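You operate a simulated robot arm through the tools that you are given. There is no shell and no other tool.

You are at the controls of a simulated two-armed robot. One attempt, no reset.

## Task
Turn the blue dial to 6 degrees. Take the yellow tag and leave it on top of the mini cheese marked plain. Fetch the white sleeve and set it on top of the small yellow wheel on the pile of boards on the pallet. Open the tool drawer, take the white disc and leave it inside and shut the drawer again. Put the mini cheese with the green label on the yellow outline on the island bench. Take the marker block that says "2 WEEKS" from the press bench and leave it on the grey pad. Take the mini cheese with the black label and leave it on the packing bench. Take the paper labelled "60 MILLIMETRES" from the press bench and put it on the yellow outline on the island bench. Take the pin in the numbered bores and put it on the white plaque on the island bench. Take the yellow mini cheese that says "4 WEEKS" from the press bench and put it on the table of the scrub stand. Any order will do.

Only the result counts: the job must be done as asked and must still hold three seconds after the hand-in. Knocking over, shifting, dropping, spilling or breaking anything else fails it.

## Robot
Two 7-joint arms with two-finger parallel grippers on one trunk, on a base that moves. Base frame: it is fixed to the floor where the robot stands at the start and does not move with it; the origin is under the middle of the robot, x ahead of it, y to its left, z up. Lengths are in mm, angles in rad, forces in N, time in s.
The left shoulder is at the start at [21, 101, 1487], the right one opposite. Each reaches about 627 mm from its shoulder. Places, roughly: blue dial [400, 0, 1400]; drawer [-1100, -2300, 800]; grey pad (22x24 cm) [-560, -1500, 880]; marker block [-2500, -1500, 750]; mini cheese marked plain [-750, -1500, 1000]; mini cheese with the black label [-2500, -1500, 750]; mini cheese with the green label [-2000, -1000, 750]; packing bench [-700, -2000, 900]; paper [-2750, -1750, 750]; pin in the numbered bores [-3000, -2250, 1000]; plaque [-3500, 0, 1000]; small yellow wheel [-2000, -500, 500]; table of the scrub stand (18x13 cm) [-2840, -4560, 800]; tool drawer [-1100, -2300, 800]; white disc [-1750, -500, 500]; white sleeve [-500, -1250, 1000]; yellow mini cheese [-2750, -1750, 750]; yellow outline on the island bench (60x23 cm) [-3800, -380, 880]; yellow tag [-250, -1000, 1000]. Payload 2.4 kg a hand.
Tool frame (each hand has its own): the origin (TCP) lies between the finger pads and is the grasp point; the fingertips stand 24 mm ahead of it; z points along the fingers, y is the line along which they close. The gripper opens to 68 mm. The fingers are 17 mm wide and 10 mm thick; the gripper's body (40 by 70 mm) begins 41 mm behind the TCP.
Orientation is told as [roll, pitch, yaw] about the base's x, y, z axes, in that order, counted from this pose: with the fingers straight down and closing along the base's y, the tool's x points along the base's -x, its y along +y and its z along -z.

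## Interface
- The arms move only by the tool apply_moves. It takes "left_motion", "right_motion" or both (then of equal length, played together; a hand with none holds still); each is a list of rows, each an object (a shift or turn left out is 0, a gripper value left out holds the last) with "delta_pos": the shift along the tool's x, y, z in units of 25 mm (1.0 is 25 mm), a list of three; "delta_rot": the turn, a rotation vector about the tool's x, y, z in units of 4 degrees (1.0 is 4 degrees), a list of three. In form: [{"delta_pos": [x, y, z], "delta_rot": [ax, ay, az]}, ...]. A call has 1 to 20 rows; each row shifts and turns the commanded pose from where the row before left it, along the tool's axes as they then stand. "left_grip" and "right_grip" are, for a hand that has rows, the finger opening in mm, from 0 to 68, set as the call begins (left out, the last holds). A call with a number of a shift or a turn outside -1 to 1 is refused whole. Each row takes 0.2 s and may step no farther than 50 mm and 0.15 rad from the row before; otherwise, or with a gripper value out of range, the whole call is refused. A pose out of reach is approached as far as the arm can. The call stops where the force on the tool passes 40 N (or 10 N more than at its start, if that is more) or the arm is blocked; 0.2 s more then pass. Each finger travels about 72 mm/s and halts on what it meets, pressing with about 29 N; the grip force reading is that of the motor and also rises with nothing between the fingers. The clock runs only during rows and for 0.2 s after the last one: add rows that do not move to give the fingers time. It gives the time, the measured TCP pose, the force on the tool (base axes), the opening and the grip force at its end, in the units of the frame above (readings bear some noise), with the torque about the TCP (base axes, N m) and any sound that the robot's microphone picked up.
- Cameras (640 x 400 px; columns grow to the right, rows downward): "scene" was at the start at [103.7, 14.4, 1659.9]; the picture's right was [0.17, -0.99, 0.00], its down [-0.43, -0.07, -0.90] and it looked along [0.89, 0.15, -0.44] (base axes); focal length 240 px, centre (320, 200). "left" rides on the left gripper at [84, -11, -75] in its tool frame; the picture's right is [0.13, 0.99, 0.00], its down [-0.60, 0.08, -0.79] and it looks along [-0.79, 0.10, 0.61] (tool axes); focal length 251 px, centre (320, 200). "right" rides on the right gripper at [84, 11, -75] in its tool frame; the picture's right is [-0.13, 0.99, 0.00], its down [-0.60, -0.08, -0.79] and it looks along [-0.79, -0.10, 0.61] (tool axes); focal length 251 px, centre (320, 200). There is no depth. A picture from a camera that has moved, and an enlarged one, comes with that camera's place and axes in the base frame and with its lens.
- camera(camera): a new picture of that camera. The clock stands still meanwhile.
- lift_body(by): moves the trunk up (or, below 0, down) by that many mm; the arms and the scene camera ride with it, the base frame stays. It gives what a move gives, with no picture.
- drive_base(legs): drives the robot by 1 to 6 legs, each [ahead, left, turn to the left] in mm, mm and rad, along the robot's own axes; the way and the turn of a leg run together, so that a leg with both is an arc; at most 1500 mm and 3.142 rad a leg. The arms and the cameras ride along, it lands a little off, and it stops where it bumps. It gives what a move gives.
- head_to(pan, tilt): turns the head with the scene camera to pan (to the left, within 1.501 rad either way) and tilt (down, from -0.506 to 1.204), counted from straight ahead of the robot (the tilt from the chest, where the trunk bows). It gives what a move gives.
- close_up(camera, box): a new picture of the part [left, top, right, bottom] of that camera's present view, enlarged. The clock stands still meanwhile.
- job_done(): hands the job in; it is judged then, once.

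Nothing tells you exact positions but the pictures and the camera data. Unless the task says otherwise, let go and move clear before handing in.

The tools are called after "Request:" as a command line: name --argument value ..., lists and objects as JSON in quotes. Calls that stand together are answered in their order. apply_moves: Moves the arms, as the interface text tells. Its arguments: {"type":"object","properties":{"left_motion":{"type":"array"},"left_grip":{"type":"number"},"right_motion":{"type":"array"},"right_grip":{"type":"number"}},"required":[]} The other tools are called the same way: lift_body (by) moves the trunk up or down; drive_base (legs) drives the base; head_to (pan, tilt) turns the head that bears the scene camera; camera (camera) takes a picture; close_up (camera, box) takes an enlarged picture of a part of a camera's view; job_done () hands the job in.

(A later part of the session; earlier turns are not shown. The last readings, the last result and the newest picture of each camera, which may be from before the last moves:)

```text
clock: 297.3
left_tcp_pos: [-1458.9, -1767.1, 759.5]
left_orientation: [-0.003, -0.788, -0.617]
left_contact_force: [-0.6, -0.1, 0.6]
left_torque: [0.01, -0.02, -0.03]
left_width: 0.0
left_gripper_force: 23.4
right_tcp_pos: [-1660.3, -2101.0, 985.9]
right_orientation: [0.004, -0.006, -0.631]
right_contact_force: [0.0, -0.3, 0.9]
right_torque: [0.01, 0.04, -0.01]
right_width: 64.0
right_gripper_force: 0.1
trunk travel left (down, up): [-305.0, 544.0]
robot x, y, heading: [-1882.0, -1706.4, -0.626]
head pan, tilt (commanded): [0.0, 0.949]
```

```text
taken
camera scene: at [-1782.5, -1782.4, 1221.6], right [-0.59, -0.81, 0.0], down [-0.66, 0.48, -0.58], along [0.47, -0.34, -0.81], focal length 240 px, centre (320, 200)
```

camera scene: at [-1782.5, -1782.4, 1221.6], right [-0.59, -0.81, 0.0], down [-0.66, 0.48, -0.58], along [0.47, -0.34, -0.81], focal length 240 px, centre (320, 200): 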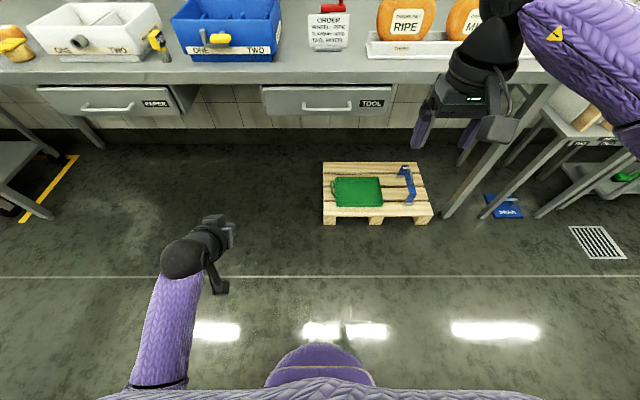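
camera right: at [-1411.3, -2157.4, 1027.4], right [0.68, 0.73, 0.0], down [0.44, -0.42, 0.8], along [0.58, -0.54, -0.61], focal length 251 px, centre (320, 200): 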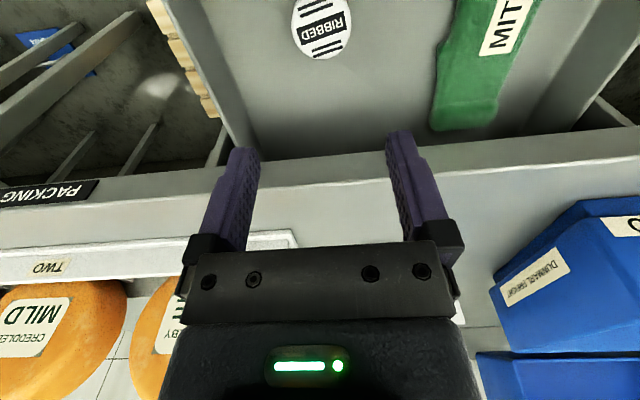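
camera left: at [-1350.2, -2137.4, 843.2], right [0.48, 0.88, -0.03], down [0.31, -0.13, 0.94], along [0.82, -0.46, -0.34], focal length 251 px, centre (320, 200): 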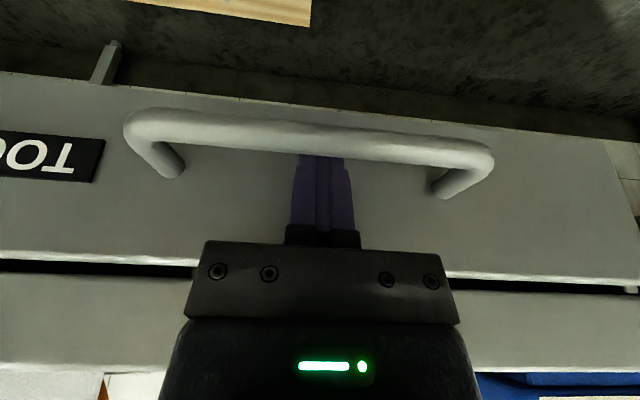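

Now the forearm is level; I pitch the hand to vertical here.

Request:
apply_moves --left_motion '[{"delta_rot": [0, 0.97, 0]}, {"delta_rot": [0, 0.97, 0]}, {"delta_rot": [0, 0.97, 0]}, {"delta_rot": [0, 0.97, 0]}, {"delta_rot": [0, 0.97, 0]}, {"delta_rot": [0, 0.97, 0]}, {"delta_rot": [0, 0.97, 0]}, {"delta_rot": [0, 0.97, 0]}, {"delta_rot": [0, 0.97, 0]}, {"delta_rot": [0, 0.97, 0]}, {"delta_rot": [0, 0.97, 0]}, {"delta_rot": [0, 0.97, 0]}]'

Request:
camera --camera "scene"

```text
clock: 299.9
left_tcp_pos: [-1456.4, -1767.4, 761.2]
left_orientation: [0.0, 0.025, -0.618]
left_contact_force: [0.3, -0.1, -0.2]
left_torque: [0.03, 0.03, -0.01]
left_width: 0.0
left_gripper_force: 23.9
right_tcp_pos: [-1660.2, -2100.8, 986.4]
right_orientation: [0.004, -0.004, -0.631]
right_contact_force: [1.0, 0.1, 0.3]
right_torque: [0.01, -0.01, -0.01]
right_width: 64.0
right_gripper_force: 0.0
trunk travel left (down, up): [-305.0, 544.0]
robot x, y, heading: [-1881.9, -1713.2, -0.627]
head pan, tilt (commanded): [0.0, 0.949]
```

```text
taken
camera scene: at [-1782.4, -1782.4, 1221.6], right [-0.59, -0.81, 0.0], down [-0.66, 0.48, -0.58], along [0.47, -0.34, -0.81], focal length 240 px, centre (320, 200)
```

scene: 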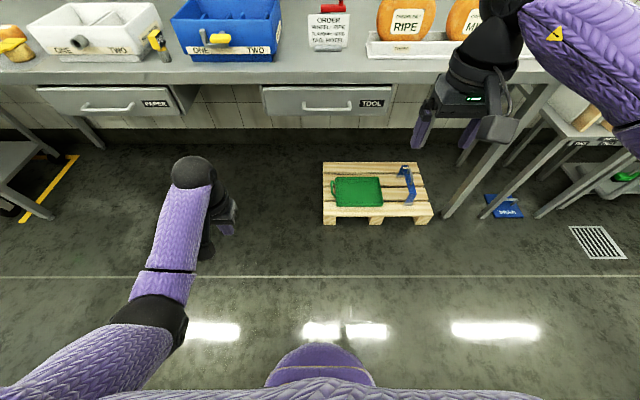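

Left hand is vertical again with a good elbow. I raise the trunk and turn around to survey the press bench.

Request:
lift_body --by 260

Request:
drive_base --legs '[[0, 0, 1.571], [0, 0, 1.571]]'

Request:
head_to --pan 0.0 --tilt 0.6

Request:
camera --camera "scene"

```text
clock: 302.6
left_tcp_pos: [-1457.4, -1767.6, 1021.6]
left_orientation: [-0.002, 0.024, -0.619]
left_contact_force: [0.4, -0.3, -0.1]
left_torque: [0.01, 0.02, -0.02]
left_width: 0.0
left_gripper_force: 23.4
right_tcp_pos: [-1659.7, -2101.8, 1247.7]
right_orientation: [0.002, -0.004, -0.63]
right_contact_force: [0.2, -0.4, 0.3]
right_torque: [-0.03, 0.04, 0.01]
right_width: 64.0
right_gripper_force: 0.0
trunk travel left (down, up): [-565.0, 284.0]
robot x, y, heading: [-1881.9, -1711.8, -0.628]
head pan, tilt (commanded): [0.0, 0.949]
```

```text
clock: 310.5
left_tcp_pos: [-2300.5, -1620.9, 1020.1]
left_orientation: [-0.002, 0.024, 2.445]
left_contact_force: [0.5, -0.3, -1.1]
left_torque: [-0.02, -0.02, 0.05]
left_width: 0.0
left_gripper_force: 23.6
right_tcp_pos: [-2071.1, -1303.0, 1247.2]
right_orientation: [0.002, -0.005, 2.431]
right_contact_force: [-0.7, 0.9, -0.2]
right_torque: [-0.01, 0.01, -0.01]
right_width: 64.1
right_gripper_force: 0.0
trunk travel left (down, up): [-565.0, 284.0]
robot x, y, heading: [-1881.1, -1710.6, 2.432]
head pan, tilt (commanded): [0.0, 0.949]
```

```text
clock: 311.3
left_tcp_pos: [-2301.3, -1621.7, 1019.5]
left_orientation: [-0.002, 0.025, 2.444]
left_contact_force: [0.0, 0.5, -0.2]
left_torque: [0.04, -0.01, 0.05]
left_width: 0.0
left_gripper_force: 23.2
right_tcp_pos: [-2071.7, -1303.4, 1247.2]
right_orientation: [0.004, -0.005, 2.431]
right_contact_force: [-0.5, 0.8, -0.2]
right_torque: [0.0, -0.01, 0.0]
right_width: 64.1
right_gripper_force: 0.0
trunk travel left (down, up): [-565.0, 284.0]
robot x, y, heading: [-1880.4, -1708.5, 2.436]
head pan, tilt (commanded): [0.0, 0.6]
```

```text
taken
camera scene: at [-1959.0, -1643.6, 1511.5], right [0.65, 0.76, 0.0], down [0.43, -0.37, -0.82], along [-0.63, 0.54, -0.57], focal length 240 px, centre (320, 200)
```

scene: 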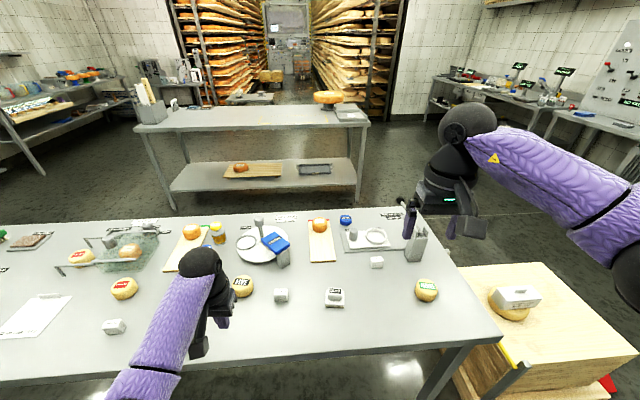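

I can see the press bench. Zooming in to identify the items.

Request:
close_up --camera "scene" --box '[200, 200, 440, 350]'

Request:
close_up --camera "scene" --box '[0, 210, 220, 350]'

Request:
close_up --camera "scene" --box '[120, 70, 380, 200]'

```text
2.67 times, centred on (320, 275) of scene
camera zoom: at [-1959.0, -1643.6, 1511.5], right [0.65, 0.76, 0.0], down [0.43, -0.37, -0.82], along [-0.63, 0.54, -0.57], focal length 641 px, centre (320, 0)
```

zoom: 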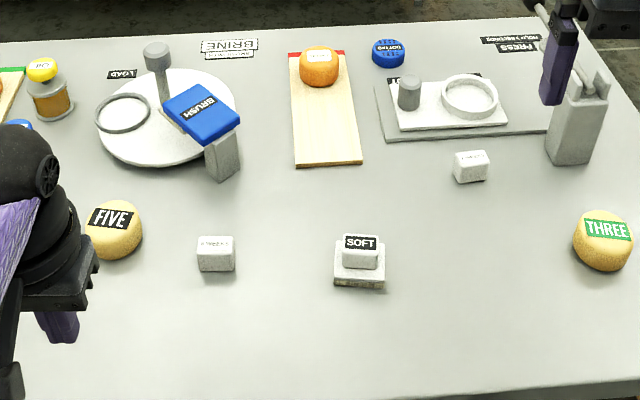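

```text
2.86 times, centred on (110, 280) of scene
camera zoom: at [-1959.0, -1643.6, 1511.5], right [0.65, 0.76, 0.0], down [0.43, -0.37, -0.82], along [-0.63, 0.54, -0.57], focal length 686 px, centre (920, -29)
```

zoom: 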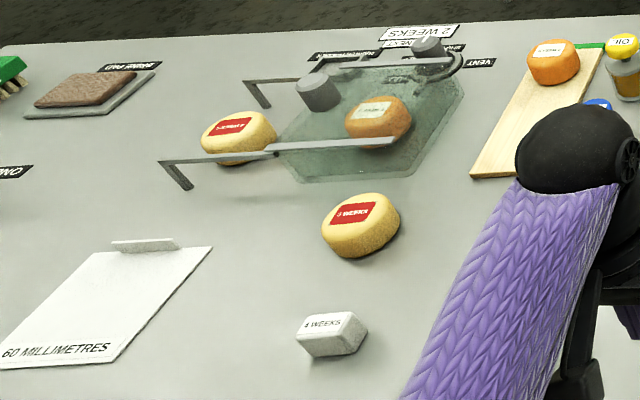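

```text
2.46 times, centred on (250, 135) of scene
camera zoom: at [-1959.0, -1643.6, 1511.5], right [0.65, 0.76, 0.0], down [0.43, -0.37, -0.82], along [-0.63, 0.54, -0.57], focal length 591 px, centre (492, 360)
```

zoom: 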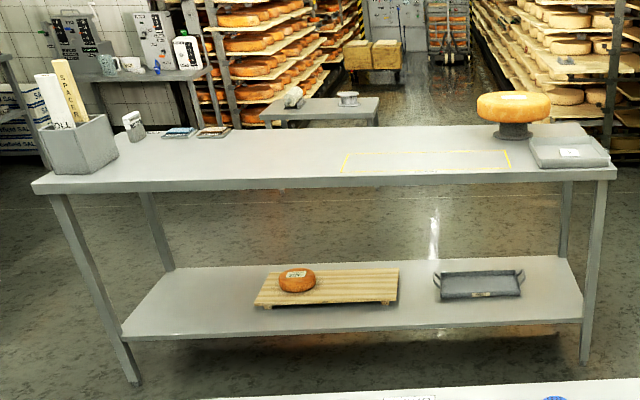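

Black label: FIVE; green label: THREE; paper "60 MILLIMETRES" at the left; several marker blocks. I align with the bench and step closer.

Request:
drive_base --legs '[[0, 0, 0.087], [20, 110, 0]]'

Request:
head_to --pan 0.0 --tilt 0.8

Request:
camera --camera "scene"

Request:
camera --camera "left"

```text
clock: 313.0
left_tcp_pos: [-2387.0, -1736.0, 1020.0]
left_orientation: [0.0, 0.023, 2.532]
left_contact_force: [-0.2, 0.5, -0.2]
left_torque: [0.03, 0.01, 0.01]
left_width: 0.1
left_gripper_force: 23.3
right_tcp_pos: [-2188.1, -1400.9, 1246.4]
right_orientation: [0.002, -0.006, 2.521]
right_contact_force: [0.4, 0.2, 0.0]
right_torque: [0.03, -0.04, -0.02]
right_width: 63.9
right_gripper_force: 0.0
trunk travel left (down, up): [-565.0, 284.0]
robot x, y, heading: [-1959.9, -1787.4, 2.525]
head pan, tilt (commanded): [0.0, 0.6]
```

```text
clock: 313.7
left_tcp_pos: [-2387.1, -1735.3, 1020.8]
left_orientation: [-0.002, 0.025, 2.532]
left_contact_force: [0.2, 0.1, -1.1]
left_torque: [0.02, -0.03, 0.0]
left_width: 0.0
left_gripper_force: 23.5
right_tcp_pos: [-2186.5, -1400.4, 1247.0]
right_orientation: [0.003, -0.005, 2.519]
right_contact_force: [0.8, 0.5, 0.8]
right_torque: [0.03, -0.02, 0.02]
right_width: 63.9
right_gripper_force: 0.0
trunk travel left (down, up): [-565.0, 284.0]
robot x, y, heading: [-1964.0, -1788.0, 2.52]
head pan, tilt (commanded): [0.0, 0.799]
```

```text
taken
camera scene: at [-2038.5, -1733.3, 1494.7], right [0.58, 0.81, 0.0], down [0.58, -0.42, -0.7], along [-0.57, 0.41, -0.72], focal length 240 px, centre (320, 200)
```

scene: 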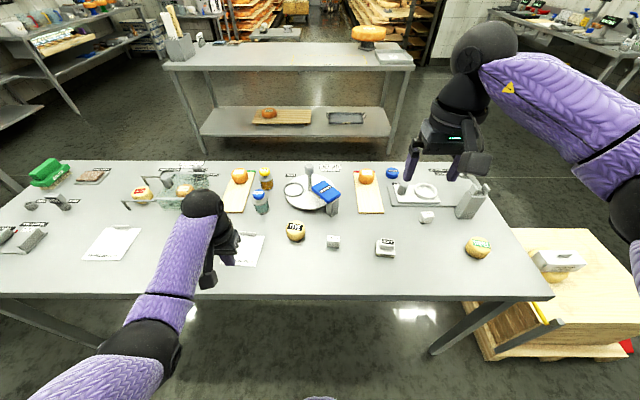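

```text
taken
camera left: at [-2314.0, -1775.2, 1097.4], right [-0.46, -0.89, 0.0], down [-0.56, 0.29, 0.78], along [-0.69, 0.36, -0.63], focal length 251 px, centre (320, 200)
```

left: 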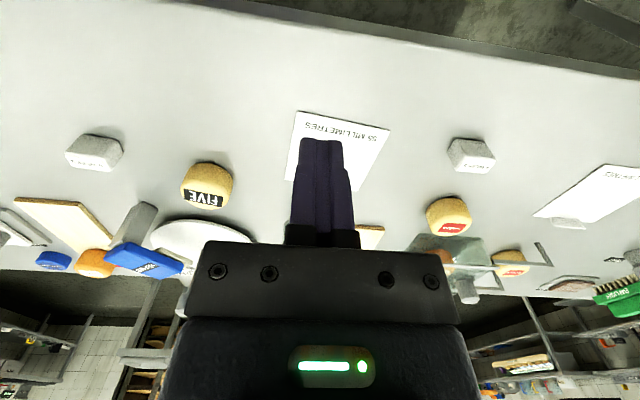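

The bench top seems to be near z 825. Zooming to read the blocks' labels.

Request:
close_up --camera "scene" --box '[270, 180, 450, 280]'

Request:
close_up --camera "left" --box '[40, 100, 260, 230]'

Request:
close_up --camera "left" --box '[400, 120, 640, 270]'

Request:
close_up --camera "scene" --box '[0, 150, 210, 280]'

```text
3.56 times, centred on (360, 230) of scene
camera zoom: at [-2038.5, -1733.3, 1494.7], right [0.58, 0.81, 0.0], down [0.58, -0.42, -0.7], along [-0.57, 0.41, -0.72], focal length 854 px, centre (178, 93)
```

zoom: 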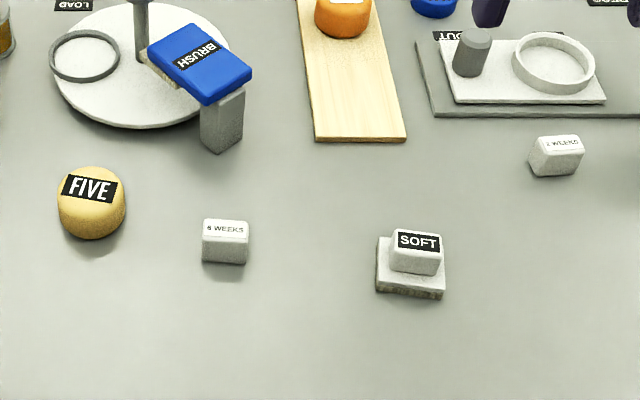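

```text
2.91 times, centred on (150, 165) of left
camera zoom: at [-2314.0, -1775.2, 1097.4], right [-0.46, -0.89, 0.0], down [-0.56, 0.29, 0.78], along [-0.69, 0.36, -0.63], focal length 731 px, centre (814, 302)
```

zoom: 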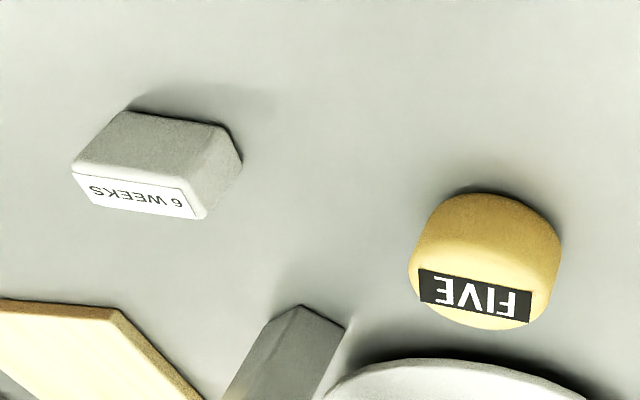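

```text
2.67 times, centred on (520, 195) of left
camera zoom: at [-2314.0, -1775.2, 1097.4], right [-0.46, -0.89, 0.0], down [-0.56, 0.29, 0.78], along [-0.69, 0.36, -0.63], focal length 670 px, centre (-213, 213)
```

zoom: 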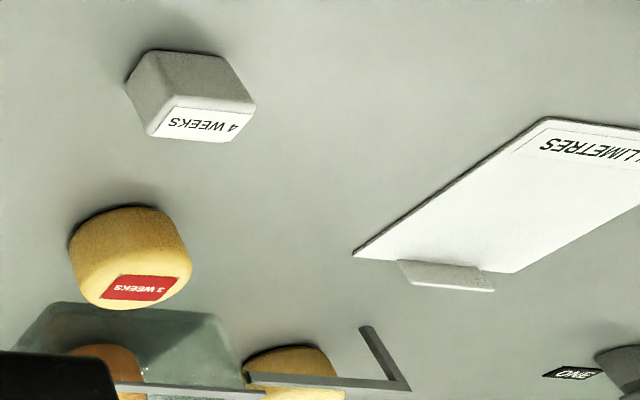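

```text
3.05 times, centred on (105, 215) of scene
camera zoom: at [-2038.5, -1733.3, 1494.7], right [0.58, 0.81, 0.0], down [0.58, -0.42, -0.7], along [-0.57, 0.41, -0.72], focal length 732 px, centre (975, 154)
```

zoom: 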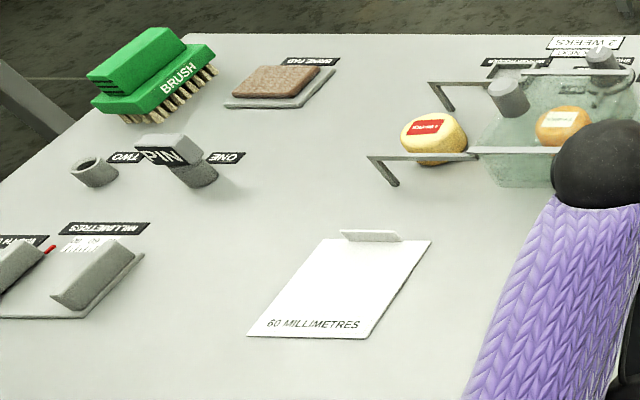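

I need to read the labels more closely, so I zoom in at high magnification on each block and cheese.

Request:
close_up --camera "scene" --box '[322, 232, 346, 247]'

Request:
close_up --camera "scene" --box '[415, 208, 439, 223]'

Request:
close_up --camera "scene" --box '[125, 180, 165, 205]'

Request:
close_up --camera "left" --box '[420, 190, 480, 230]'

Request:
close_up --camera "left" --box '[440, 130, 500, 170]'

Request:
close_up --camera "left" --box '[60, 130, 130, 175]'

```text
16.00 times, centred on (334, 240) of scene
camera zoom: at [-2038.5, -1733.3, 1494.7], right [0.58, 0.81, 0.0], down [0.58, -0.42, -0.7], along [-0.57, 0.41, -0.72], focal length 3844 px, centre (96, -432)
```

zoom: 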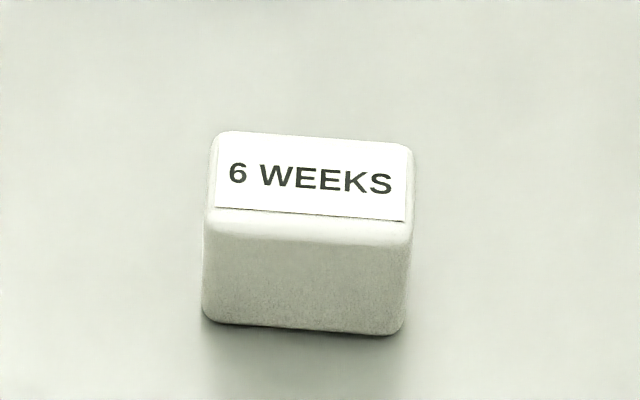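

```text
16.00 times, centred on (427, 216) of scene
camera zoom: at [-2038.5, -1733.3, 1494.7], right [0.58, 0.81, 0.0], down [0.58, -0.42, -0.7], along [-0.57, 0.41, -0.72], focal length 3844 px, centre (-1392, -48)
```

zoom: 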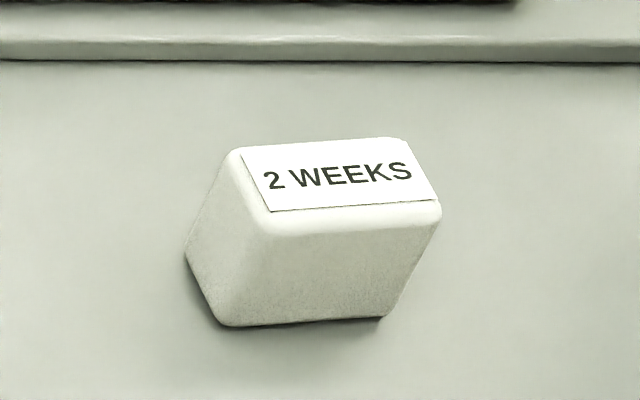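

```text
16.00 times, centred on (145, 192) of scene
camera zoom: at [-2038.5, -1733.3, 1494.7], right [0.58, 0.81, 0.0], down [0.58, -0.42, -0.7], along [-0.57, 0.41, -0.72], focal length 3844 px, centre (3120, 320)
```

zoom: 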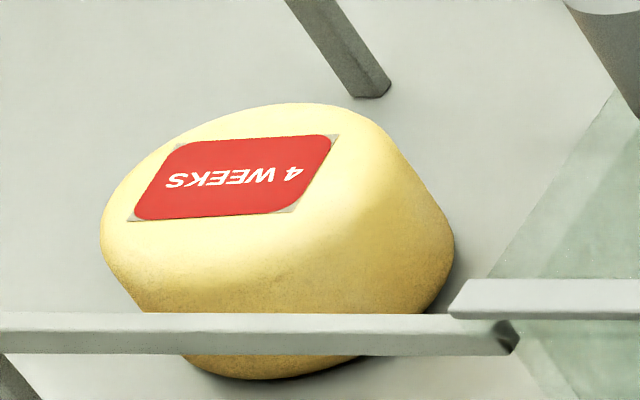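

```text
10.00 times, centred on (450, 210) of left
camera zoom: at [-2314.0, -1775.2, 1097.4], right [-0.46, -0.89, 0.0], down [-0.56, 0.29, 0.78], along [-0.69, 0.36, -0.63], focal length 2514 px, centre (-980, 100)
```

zoom: 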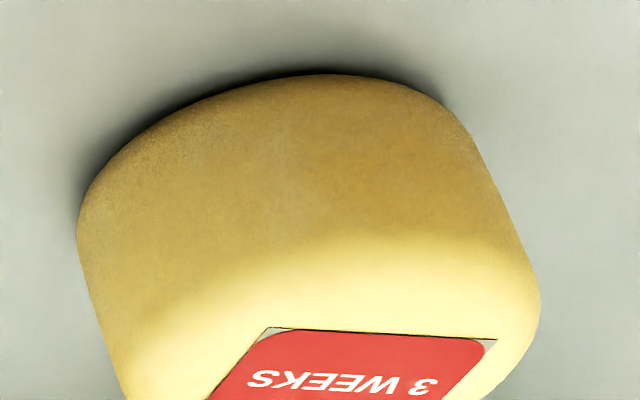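

```text
10.00 times, centred on (470, 150) of left
camera zoom: at [-2314.0, -1775.2, 1097.4], right [-0.46, -0.89, 0.0], down [-0.56, 0.29, 0.78], along [-0.69, 0.36, -0.63], focal length 2514 px, centre (-1180, 700)
```

zoom: 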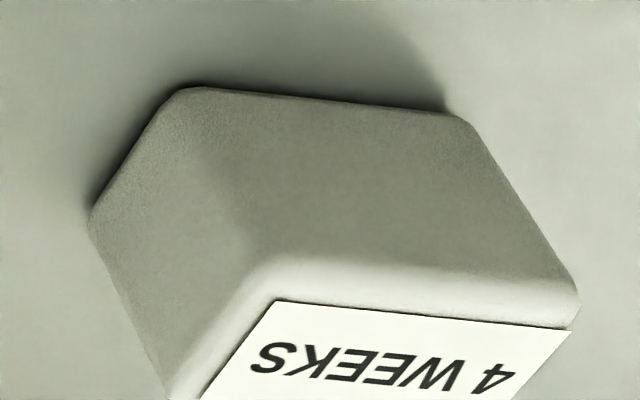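

```text
8.89 times, centred on (95, 152) of left
camera zoom: at [-2314.0, -1775.2, 1097.4], right [-0.46, -0.89, 0.0], down [-0.56, 0.29, 0.78], along [-0.69, 0.36, -0.63], focal length 2235 px, centre (2320, 622)
```

zoom: 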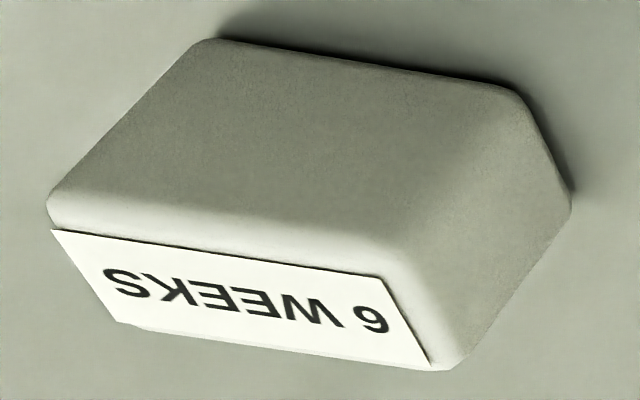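

The "2 WEEKS" block is the right one (about [-2268, -1105]); the yellow "4 WEEKS" cheese is the far one; FIVE has the black label. First I raise the left hand relative to the body, in free space.

Request:
apply_moves --left_motion '[{"delta_pos": [0, 0, -0.9]}, {"delta_pos": [0, 0, -0.9]}, {"delta_pos": [0, 0, -0.9]}, {"delta_pos": [0, 0, -0.9]}, {"delta_pos": [0, 0, -0.9]}, {"delta_pos": [0, 0, -0.9]}]' --left_grip 68

Request:
camera --camera "scene"

```text
clock: 315.1
left_tcp_pos: [-2389.7, -1735.4, 1156.7]
left_orientation: [-0.003, 0.024, 2.533]
left_contact_force: [-0.1, 0.1, 0.4]
left_torque: [0.02, -0.02, 0.0]
left_width: 68.1
left_gripper_force: 0.0
right_tcp_pos: [-2186.8, -1400.3, 1247.5]
right_orientation: [0.004, -0.005, 2.521]
right_contact_force: [0.1, 0.4, 0.3]
right_torque: [-0.04, -0.01, -0.01]
right_width: 64.0
right_gripper_force: 0.2
trunk travel left (down, up): [-565.0, 284.0]
robot x, y, heading: [-1961.8, -1789.7, 2.518]
head pan, tilt (commanded): [0.0, 0.799]
```

```text
taken
camera scene: at [-2038.4, -1733.3, 1494.7], right [0.58, 0.81, 0.0], down [0.58, -0.42, -0.7], along [-0.57, 0.41, -0.72], focal length 240 px, centre (320, 200)
```

scene: 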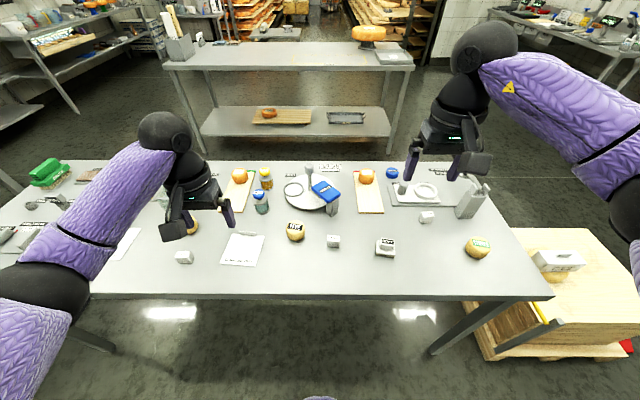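

Left arm is fine now. I lower the trunk and move in front of the "2 WEEKS" block.

Request:
lift_body --by -190

Request:
drive_base --legs '[[0, -265, 0], [120, 0, 0]]'

Request:
camera --camera "scene"

Request:
camera --camera "right"

```text
clock: 317.2
left_tcp_pos: [-2389.7, -1734.6, 965.3]
left_orientation: [-0.001, 0.024, 2.531]
left_contact_force: [0.1, -0.2, -0.1]
left_torque: [0.02, 0.04, 0.03]
left_width: 68.0
left_gripper_force: 0.0
right_tcp_pos: [-2186.0, -1399.2, 1058.0]
right_orientation: [0.005, -0.005, 2.522]
right_contact_force: [0.5, 0.3, 0.0]
right_torque: [0.0, 0.0, 0.0]
right_width: 63.9
right_gripper_force: 0.1
trunk travel left (down, up): [-375.0, 474.0]
robot x, y, heading: [-1958.9, -1790.1, 2.52]
head pan, tilt (commanded): [0.0, 0.799]
```

```text
clock: 319.9
left_tcp_pos: [-2334.8, -1449.4, 964.4]
left_orientation: [-0.002, 0.024, 2.536]
left_contact_force: [-0.2, 0.8, -0.3]
left_torque: [0.02, 0.03, -0.02]
left_width: 68.0
left_gripper_force: 0.2
right_tcp_pos: [-2131.6, -1115.9, 1057.7]
right_orientation: [0.004, -0.003, 2.524]
right_contact_force: [-0.5, -0.3, 0.3]
right_torque: [-0.04, -0.02, 0.02]
right_width: 63.8
right_gripper_force: 0.0
trunk travel left (down, up): [-375.0, 474.0]
robot x, y, heading: [-1906.1, -1503.2, 2.528]
head pan, tilt (commanded): [0.0, 0.799]
```

```text
taken
camera scene: at [-1999.8, -1436.8, 1303.7], right [0.58, 0.82, 0.0], down [0.59, -0.42, -0.7], along [-0.57, 0.4, -0.72], focal length 240 px, centre (320, 200)
```

scene: 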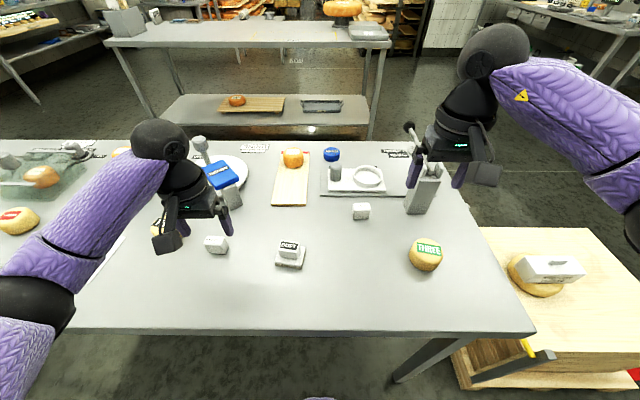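

```text
taken
camera right: at [-2072.5, -1173.3, 1131.8], right [-0.68, -0.73, 0.0], down [-0.44, 0.41, 0.8], along [-0.58, 0.54, -0.61], focal length 251 px, centre (320, 200)
```

right: 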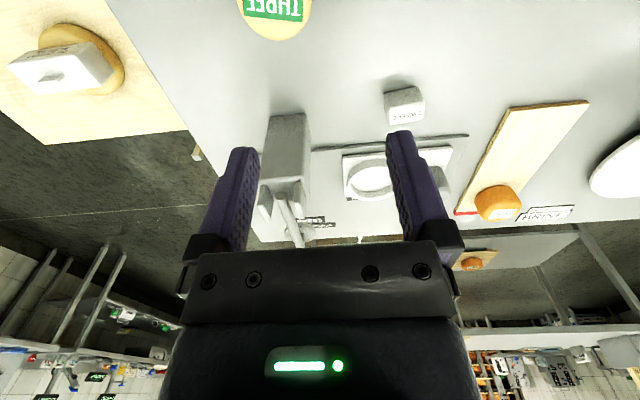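

I zoom in on the block from both cameras for its shape and orientation.

Request:
close_up --camera "right" --box '[360, 70, 450, 140]'

Request:
close_up --camera "scene" --box '[310, 150, 450, 250]'

```text
5.71 times, centred on (405, 105) of right
camera zoom: at [-2072.5, -1173.3, 1131.8], right [-0.68, -0.73, 0.0], down [-0.44, 0.41, 0.8], along [-0.58, 0.54, -0.61], focal length 1437 px, centre (-166, 743)
```

zoom: 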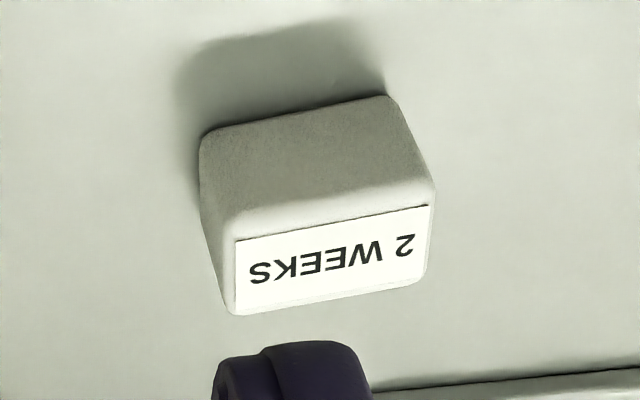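

```text
4.00 times, centred on (380, 200) of scene
camera zoom: at [-1999.8, -1436.8, 1303.7], right [0.58, 0.82, 0.0], down [0.59, -0.42, -0.7], along [-0.57, 0.4, -0.72], focal length 961 px, centre (80, 200)
```

zoom: 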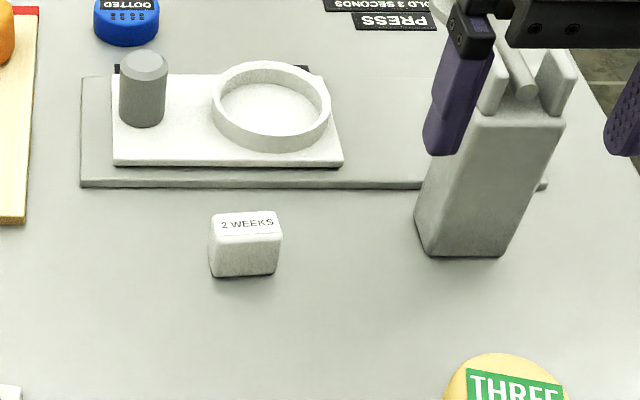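

The block is about 41 mm wide, turned ~10°. I turn the right hand a little, tilt the fingers 40° forward and move to above the block.

Request:
apply_moves --right_motion '[{"delta_rot": [0, 0, -1]}, {"delta_rot": [0, 0, -1]}, {"delta_rot": [0, -1, 0]}, {"delta_rot": [0, -1, 0]}, {"delta_rot": [0, -1, 0]}, {"delta_rot": [0, -1, 0]}, {"delta_rot": [0, -1, 0]}, {"delta_rot": [0, -1, 0]}, {"delta_rot": [0, -1, 0]}, {"delta_rot": [0, -1, 0]}, {"delta_rot": [0, -1, 0]}, {"delta_rot": [0, -1, 0]}, {"delta_pos": [0.046, 0.5, 0.9]}, {"delta_pos": [0.046, 0.5, 0.9]}, {"delta_pos": [0.046, 0.5, 0.9]}, {"delta_pos": [0.046, 0.5, 0.9]}, {"delta_pos": [0.046, 0.5, 0.9]}, {"delta_pos": [0.046, 0.46, 0.9]}]' --right_grip 68

Request:
camera --camera "right"

Request:
camera --camera "scene"

```text
clock: 323.7
left_tcp_pos: [-2334.1, -1449.7, 966.1]
left_orientation: [-0.001, 0.024, 2.536]
left_contact_force: [-0.4, -0.2, -0.5]
left_torque: [0.04, 0.0, -0.01]
left_width: 68.2
left_gripper_force: 0.0
right_tcp_pos: [-2239.4, -1144.0, 950.1]
right_orientation: [0.003, -0.703, 2.659]
right_contact_force: [-0.5, 0.3, -0.2]
right_torque: [0.0, 0.01, -0.01]
right_width: 68.1
right_gripper_force: 0.1
trunk travel left (down, up): [-375.0, 474.0]
robot x, y, heading: [-1906.3, -1505.6, 2.525]
head pan, tilt (commanded): [0.0, 0.799]
```

```text
taken
camera right: at [-2146.0, -1205.9, 953.3], right [-0.54, -0.83, 0.09], down [0.08, 0.05, 1.0], along [-0.83, 0.55, 0.04], focal length 251 px, centre (320, 200)
```

right: 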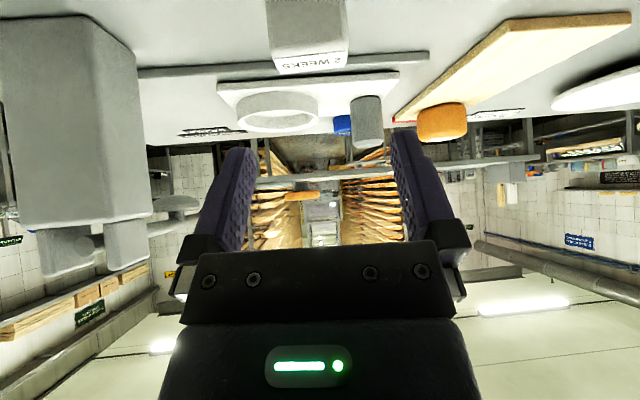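

```text
taken
camera scene: at [-1999.4, -1437.2, 1303.8], right [0.58, 0.82, 0.0], down [0.58, -0.41, -0.7], along [-0.57, 0.4, -0.72], focal length 240 px, centre (320, 200)
```

scene: 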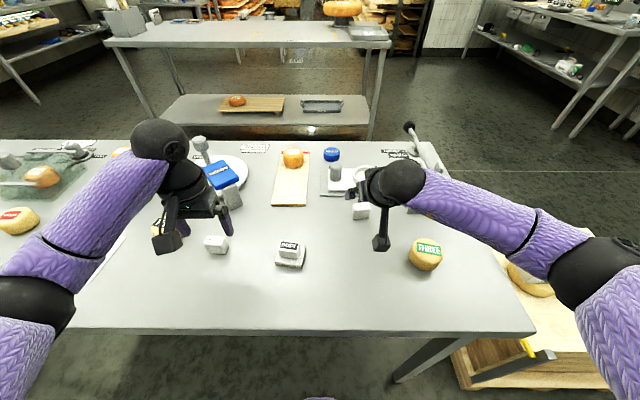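

Estimates of the block height disagree by ~20 mm between views, so I take closer zooms before descending.

Request:
close_up --camera "right" --box '[240, 0, 400, 100]'

Request:
close_up --camera "scene" --box '[320, 150, 440, 250]'

Request:
close_up --camera "left" --box '[0, 60, 200, 200]'

```text
4.00 times, centred on (320, 50) of right
camera zoom: at [-2146.0, -1205.9, 953.3], right [-0.54, -0.83, 0.09], down [0.08, 0.05, 1.0], along [-0.83, 0.55, 0.04], focal length 1006 px, centre (320, 800)
```

zoom: 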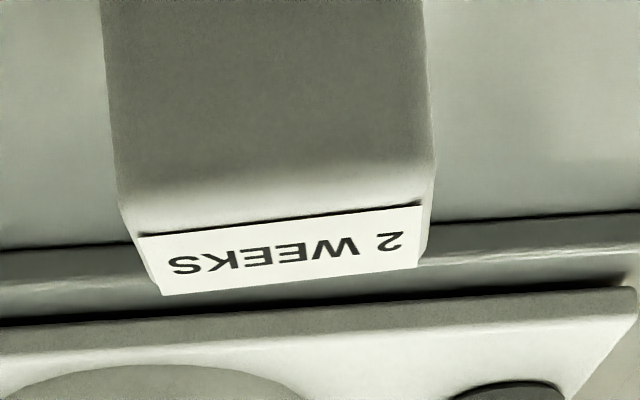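

```text
4.00 times, centred on (380, 200) of scene
camera zoom: at [-1999.4, -1437.2, 1303.8], right [0.58, 0.82, 0.0], down [0.58, -0.41, -0.7], along [-0.57, 0.4, -0.72], focal length 961 px, centre (80, 200)
```

zoom: 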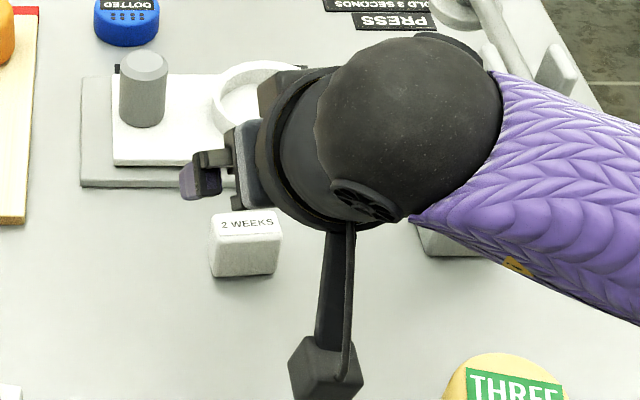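

```text
2.86 times, centred on (100, 130) of left
camera zoom: at [-2261.8, -1489.5, 1042.3], right [-0.46, -0.89, 0.0], down [-0.56, 0.29, 0.78], along [-0.69, 0.36, -0.63], focal length 718 px, centre (949, 400)
```

zoom: 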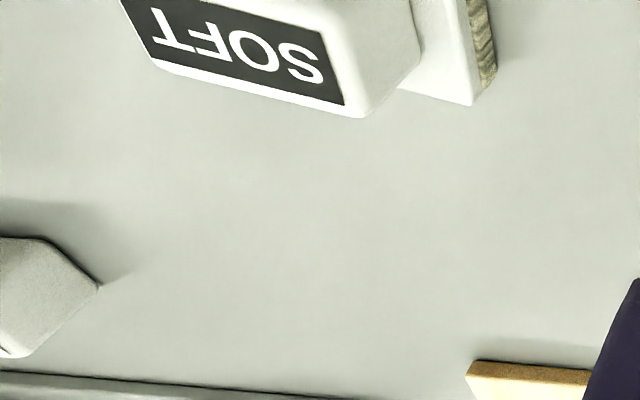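

Refined: block top at z≈888, centre near U 2239, N 1172 (bench about z 850). Descending so the pads straddle it.

Request:
apply_moves --right_motion '[{"delta_pos": [0.5, 0.02, 0.85]}, {"delta_pos": [0.5, 0.02, 0.85]}, {"delta_pos": [0.4, 0.02, 0.68]}, {}]'

Request:
camera --camera "right"

Request:
close_up --camera "scene" --box '[320, 150, 440, 250]'

```text
clock: 324.7
left_tcp_pos: [-2335.1, -1450.5, 965.7]
left_orientation: [-0.002, 0.023, 2.537]
left_contact_force: [-0.3, 0.5, -0.6]
left_torque: [0.01, 0.0, -0.01]
left_width: 68.2
left_gripper_force: 0.0
right_tcp_pos: [-2250.0, -1139.8, 882.9]
right_orientation: [0.004, -0.703, 2.66]
right_contact_force: [0.8, -0.7, -0.1]
right_torque: [-0.02, 0.01, -0.02]
right_width: 67.9
right_gripper_force: 0.1
trunk travel left (down, up): [-375.0, 474.0]
robot x, y, heading: [-1905.1, -1504.5, 2.525]
head pan, tilt (commanded): [0.0, 0.799]
```

```text
taken
camera right: at [-2157.3, -1201.5, 885.5], right [-0.54, -0.83, 0.09], down [0.08, 0.05, 1.0], along [-0.83, 0.55, 0.04], focal length 251 px, centre (320, 200)
```

right: 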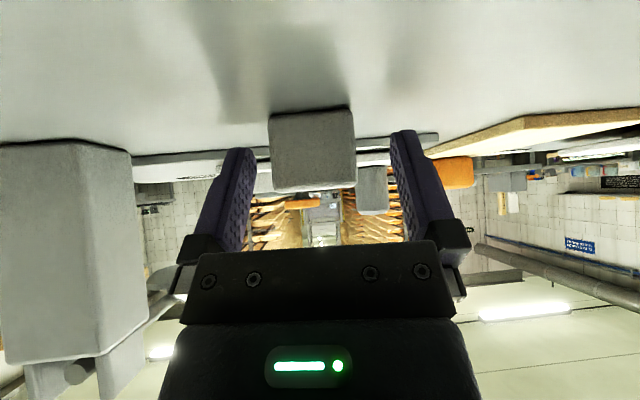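

```text
4.00 times, centred on (380, 200) of scene
camera zoom: at [-1999.3, -1437.2, 1303.8], right [0.58, 0.82, 0.0], down [0.58, -0.41, -0.7], along [-0.57, 0.4, -0.72], focal length 961 px, centre (80, 200)
```

zoom: 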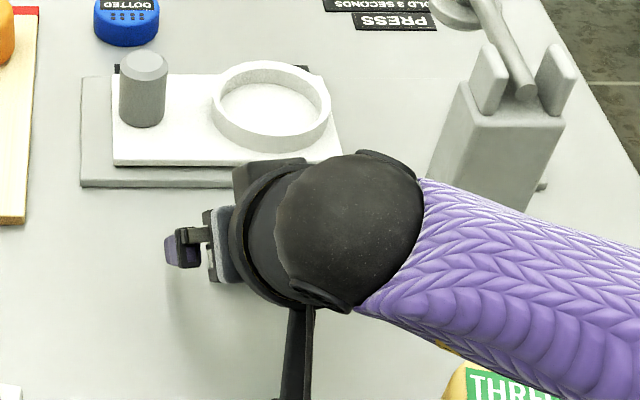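

Block top is at 885 and bench at ~847. I move 10 mm forward, 8 mm down and 4 mm right, then close.

Request:
apply_moves --right_motion '[{"delta_pos": [-0.1, -0.16, 0.5]}, {}]'

Request:
camera --camera "right"

Request:
apply_moves --right_motion '[{}, {}, {}, {}]' --right_grip 25

Request:
camera --camera "right"

```text
clock: 325.3
left_tcp_pos: [-2334.6, -1450.6, 965.3]
left_orientation: [-0.002, 0.026, 2.536]
left_contact_force: [0.1, -0.3, 0.5]
left_torque: [0.0, -0.02, 0.0]
left_width: 68.2
left_gripper_force: 0.1
right_tcp_pos: [-2257.1, -1131.7, 873.3]
right_orientation: [0.004, -0.703, 2.66]
right_contact_force: [-0.5, -0.6, 0.0]
right_torque: [0.01, -0.01, -0.05]
right_width: 68.0
right_gripper_force: 0.1
trunk travel left (down, up): [-375.0, 474.0]
robot x, y, heading: [-1905.8, -1505.3, 2.52]
head pan, tilt (commanded): [0.0, 0.799]
```

```text
taken
camera right: at [-2163.7, -1194.0, 877.1], right [-0.54, -0.83, 0.09], down [0.08, 0.05, 1.0], along [-0.83, 0.55, 0.04], focal length 251 px, centre (320, 200)
```

right: 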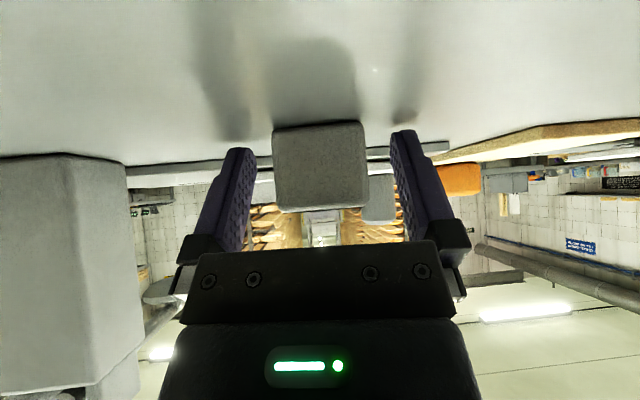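

```text
clock: 326.3
left_tcp_pos: [-2335.0, -1450.0, 965.1]
left_orientation: [-0.001, 0.026, 2.536]
left_contact_force: [0.1, -0.2, -0.1]
left_torque: [-0.01, -0.03, -0.01]
left_width: 68.1
left_gripper_force: 0.1
right_tcp_pos: [-2257.0, -1132.2, 873.4]
right_orientation: [0.004, -0.702, 2.659]
right_contact_force: [0.2, -0.6, 0.4]
right_torque: [0.04, 0.04, 0.0]
right_width: 39.4
right_gripper_force: 28.4
trunk travel left (down, up): [-375.0, 474.0]
robot x, y, heading: [-1903.3, -1505.9, 2.522]
head pan, tilt (commanded): [0.0, 0.799]
```

```text
taken
camera right: at [-2163.6, -1194.0, 877.2], right [-0.54, -0.83, 0.09], down [0.08, 0.05, 1.0], along [-0.83, 0.55, 0.04], focal length 251 px, centre (320, 200)
```

right: 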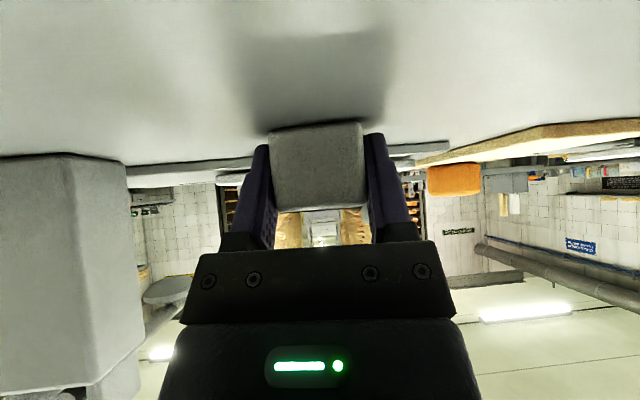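

Gripped (39 mm). Lifting straight up and drawing back.

Request:
apply_moves --right_motion '[{"delta_pos": [-0.4, 0, -0.48]}, {"delta_pos": [-0.647, 0, -0.763]}, {"delta_pos": [-0.647, 0, -0.763]}, {"delta_pos": [-0.647, 0, -0.763]}, {"delta_pos": [-0.647, 0, -0.763]}, {"delta_pos": [0.4, 0, -0.9]}, {"delta_pos": [0.4, 0, -0.9]}]'

Request:
camera --camera "right"

Request:
drive_base --legs '[[-60, 0, 0], [0, 260, 0]]'

Request:
camera --camera "scene"

Request:
camera --camera "left"

```text
clock: 327.9
left_tcp_pos: [-2335.1, -1450.1, 966.3]
left_orientation: [-0.001, 0.023, 2.536]
left_contact_force: [-0.7, -0.4, 0.5]
left_torque: [0.01, 0.02, 0.01]
left_width: 67.9
left_gripper_force: 0.1
right_tcp_pos: [-2217.8, -1151.1, 1012.2]
right_orientation: [0.003, -0.704, 2.662]
right_contact_force: [0.3, 0.1, -0.8]
right_torque: [-0.03, 0.03, 0.01]
right_width: 39.1
right_gripper_force: 29.1
trunk travel left (down, up): [-375.0, 474.0]
robot x, y, heading: [-1906.4, -1499.5, 2.522]
head pan, tilt (commanded): [0.0, 0.799]
```

```text
taken
camera right: at [-2124.3, -1212.9, 1014.9], right [-0.54, -0.83, 0.09], down [0.08, 0.05, 1.0], along [-0.83, 0.55, 0.04], focal length 251 px, centre (320, 200)
```

right: 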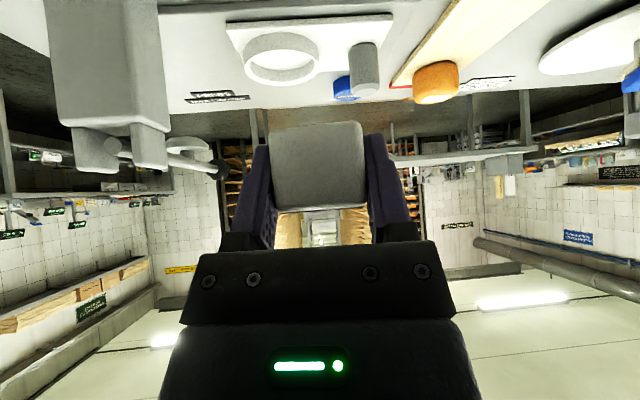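

```text
clock: 330.4
left_tcp_pos: [-2435.4, -1697.8, 964.6]
left_orientation: [-0.002, 0.025, 2.539]
left_contact_force: [0.2, -0.1, 0.2]
left_torque: [-0.02, -0.01, -0.01]
left_width: 68.1
left_gripper_force: 0.1
right_tcp_pos: [-2318.6, -1398.1, 1010.8]
right_orientation: [0.005, -0.703, 2.662]
right_contact_force: [-0.4, -1.0, 0.1]
right_torque: [0.05, 0.0, 0.02]
right_width: 39.5
right_gripper_force: 28.2
trunk travel left (down, up): [-375.0, 474.0]
robot x, y, heading: [-2009.5, -1751.2, 2.526]
head pan, tilt (commanded): [0.0, 0.799]
```

```text
taken
camera scene: at [-2100.2, -1684.9, 1303.8], right [0.58, 0.82, 0.0], down [0.59, -0.41, -0.7], along [-0.57, 0.4, -0.72], focal length 240 px, centre (320, 200)
```

scene: 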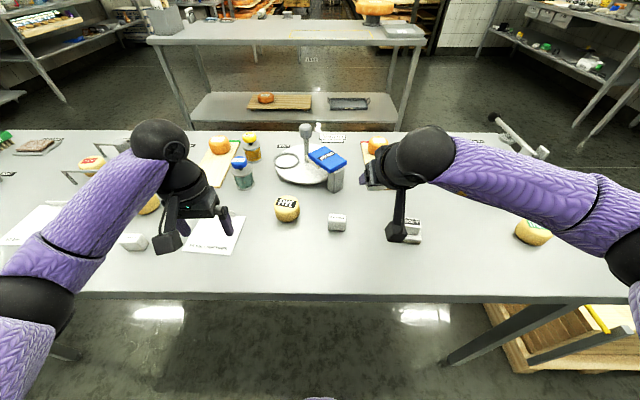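

```text
taken
camera left: at [-2362.4, -1737.5, 1042.3], right [-0.46, -0.89, 0.0], down [-0.56, 0.29, 0.78], along [-0.69, 0.35, -0.63], focal length 251 px, centre (320, 200)
```

left: 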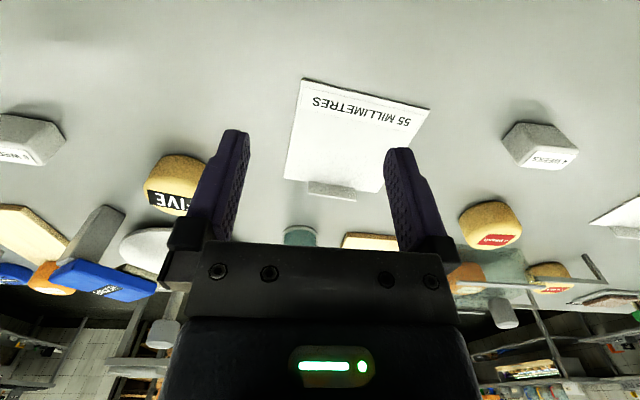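

The block is secure. Now the FIVE cheese with the left hand: I step in and move the hand over it.

Request:
drive_base --legs '[[60, 0, 0]]'

Request:
apply_moves --left_motion '[{"delta_pos": [-0.45, -0.98, 0]}, {"delta_pos": [-0.45, -0.98, 0]}, {"delta_pos": [-0.45, -0.98, 0]}, {"delta_pos": [-0.45, -0.98, 0]}, {"delta_pos": [-0.45, -0.98, 0]}]'

Request:
camera --camera "left"

Request:
camera --camera "scene"

```text
clock: 331.4
left_tcp_pos: [-2485.4, -1662.9, 965.3]
left_orientation: [-0.002, 0.024, 2.537]
left_contact_force: [0.2, 0.2, 1.0]
left_torque: [-0.03, 0.0, -0.04]
left_width: 68.0
left_gripper_force: 0.0
right_tcp_pos: [-2368.8, -1360.8, 1010.9]
right_orientation: [0.003, -0.702, 2.661]
right_contact_force: [0.4, -0.8, -1.3]
right_torque: [-0.01, -0.01, 0.04]
right_width: 39.1
right_gripper_force: 28.9
trunk travel left (down, up): [-375.0, 474.0]
robot x, y, heading: [-2057.9, -1717.2, 2.529]
head pan, tilt (commanded): [0.0, 0.799]
```

```text
clock: 332.6
left_tcp_pos: [-2460.3, -1530.6, 964.9]
left_orientation: [0.0, 0.024, 2.537]
left_contact_force: [0.1, 0.4, -0.1]
left_torque: [0.0, -0.02, -0.04]
left_width: 67.8
left_gripper_force: 0.0
right_tcp_pos: [-2368.0, -1362.5, 1011.9]
right_orientation: [0.002, -0.703, 2.66]
right_contact_force: [0.5, -0.6, -0.3]
right_torque: [0.05, -0.01, 0.03]
right_width: 39.2
right_gripper_force: 29.1
trunk travel left (down, up): [-375.0, 474.0]
robot x, y, heading: [-2056.7, -1715.3, 2.532]
head pan, tilt (commanded): [0.0, 0.799]
```

```text
taken
camera left: at [-2387.5, -1569.0, 1041.6], right [-0.46, -0.89, 0.0], down [-0.56, 0.29, 0.78], along [-0.69, 0.35, -0.63], focal length 251 px, centre (320, 200)
```

left: 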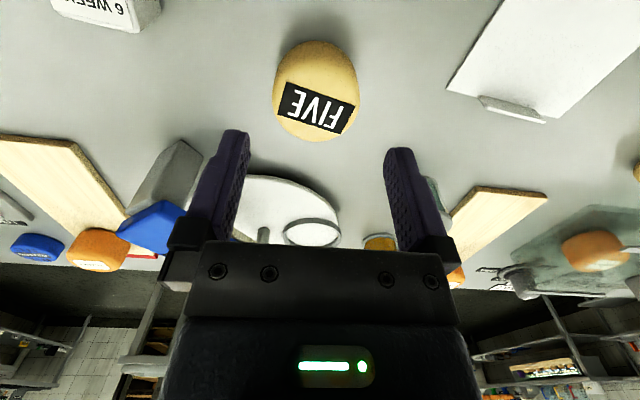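

```text
taken
camera scene: at [-2149.4, -1649.4, 1303.8], right [0.58, 0.82, 0.0], down [0.59, -0.41, -0.7], along [-0.57, 0.4, -0.72], focal length 240 px, centre (320, 200)
```

scene: 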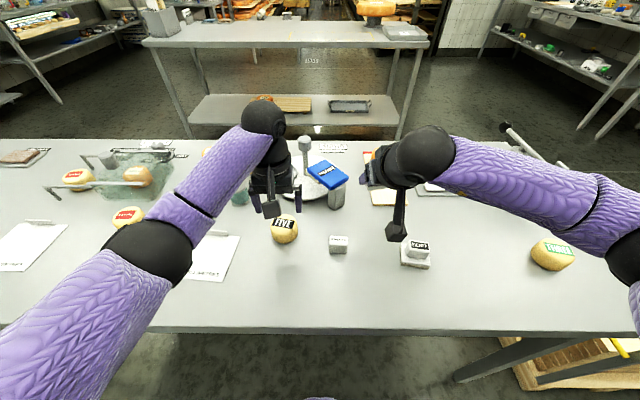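

FIVE is about 60 mm wide, so centring matters. Zooming for its exact centre.

Request:
close_up --camera "left" --box '[220, 20, 420, 160]'

```text
2.86 times, centred on (320, 90) of left
camera zoom: at [-2387.5, -1569.0, 1041.6], right [-0.46, -0.89, 0.0], down [-0.56, 0.29, 0.78], along [-0.69, 0.35, -0.63], focal length 718 px, centre (320, 514)
```

zoom: 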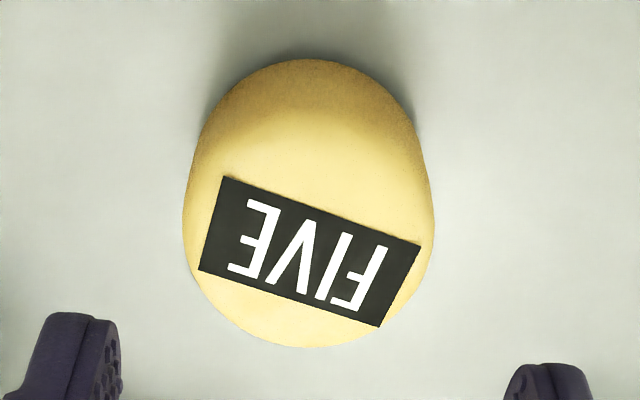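

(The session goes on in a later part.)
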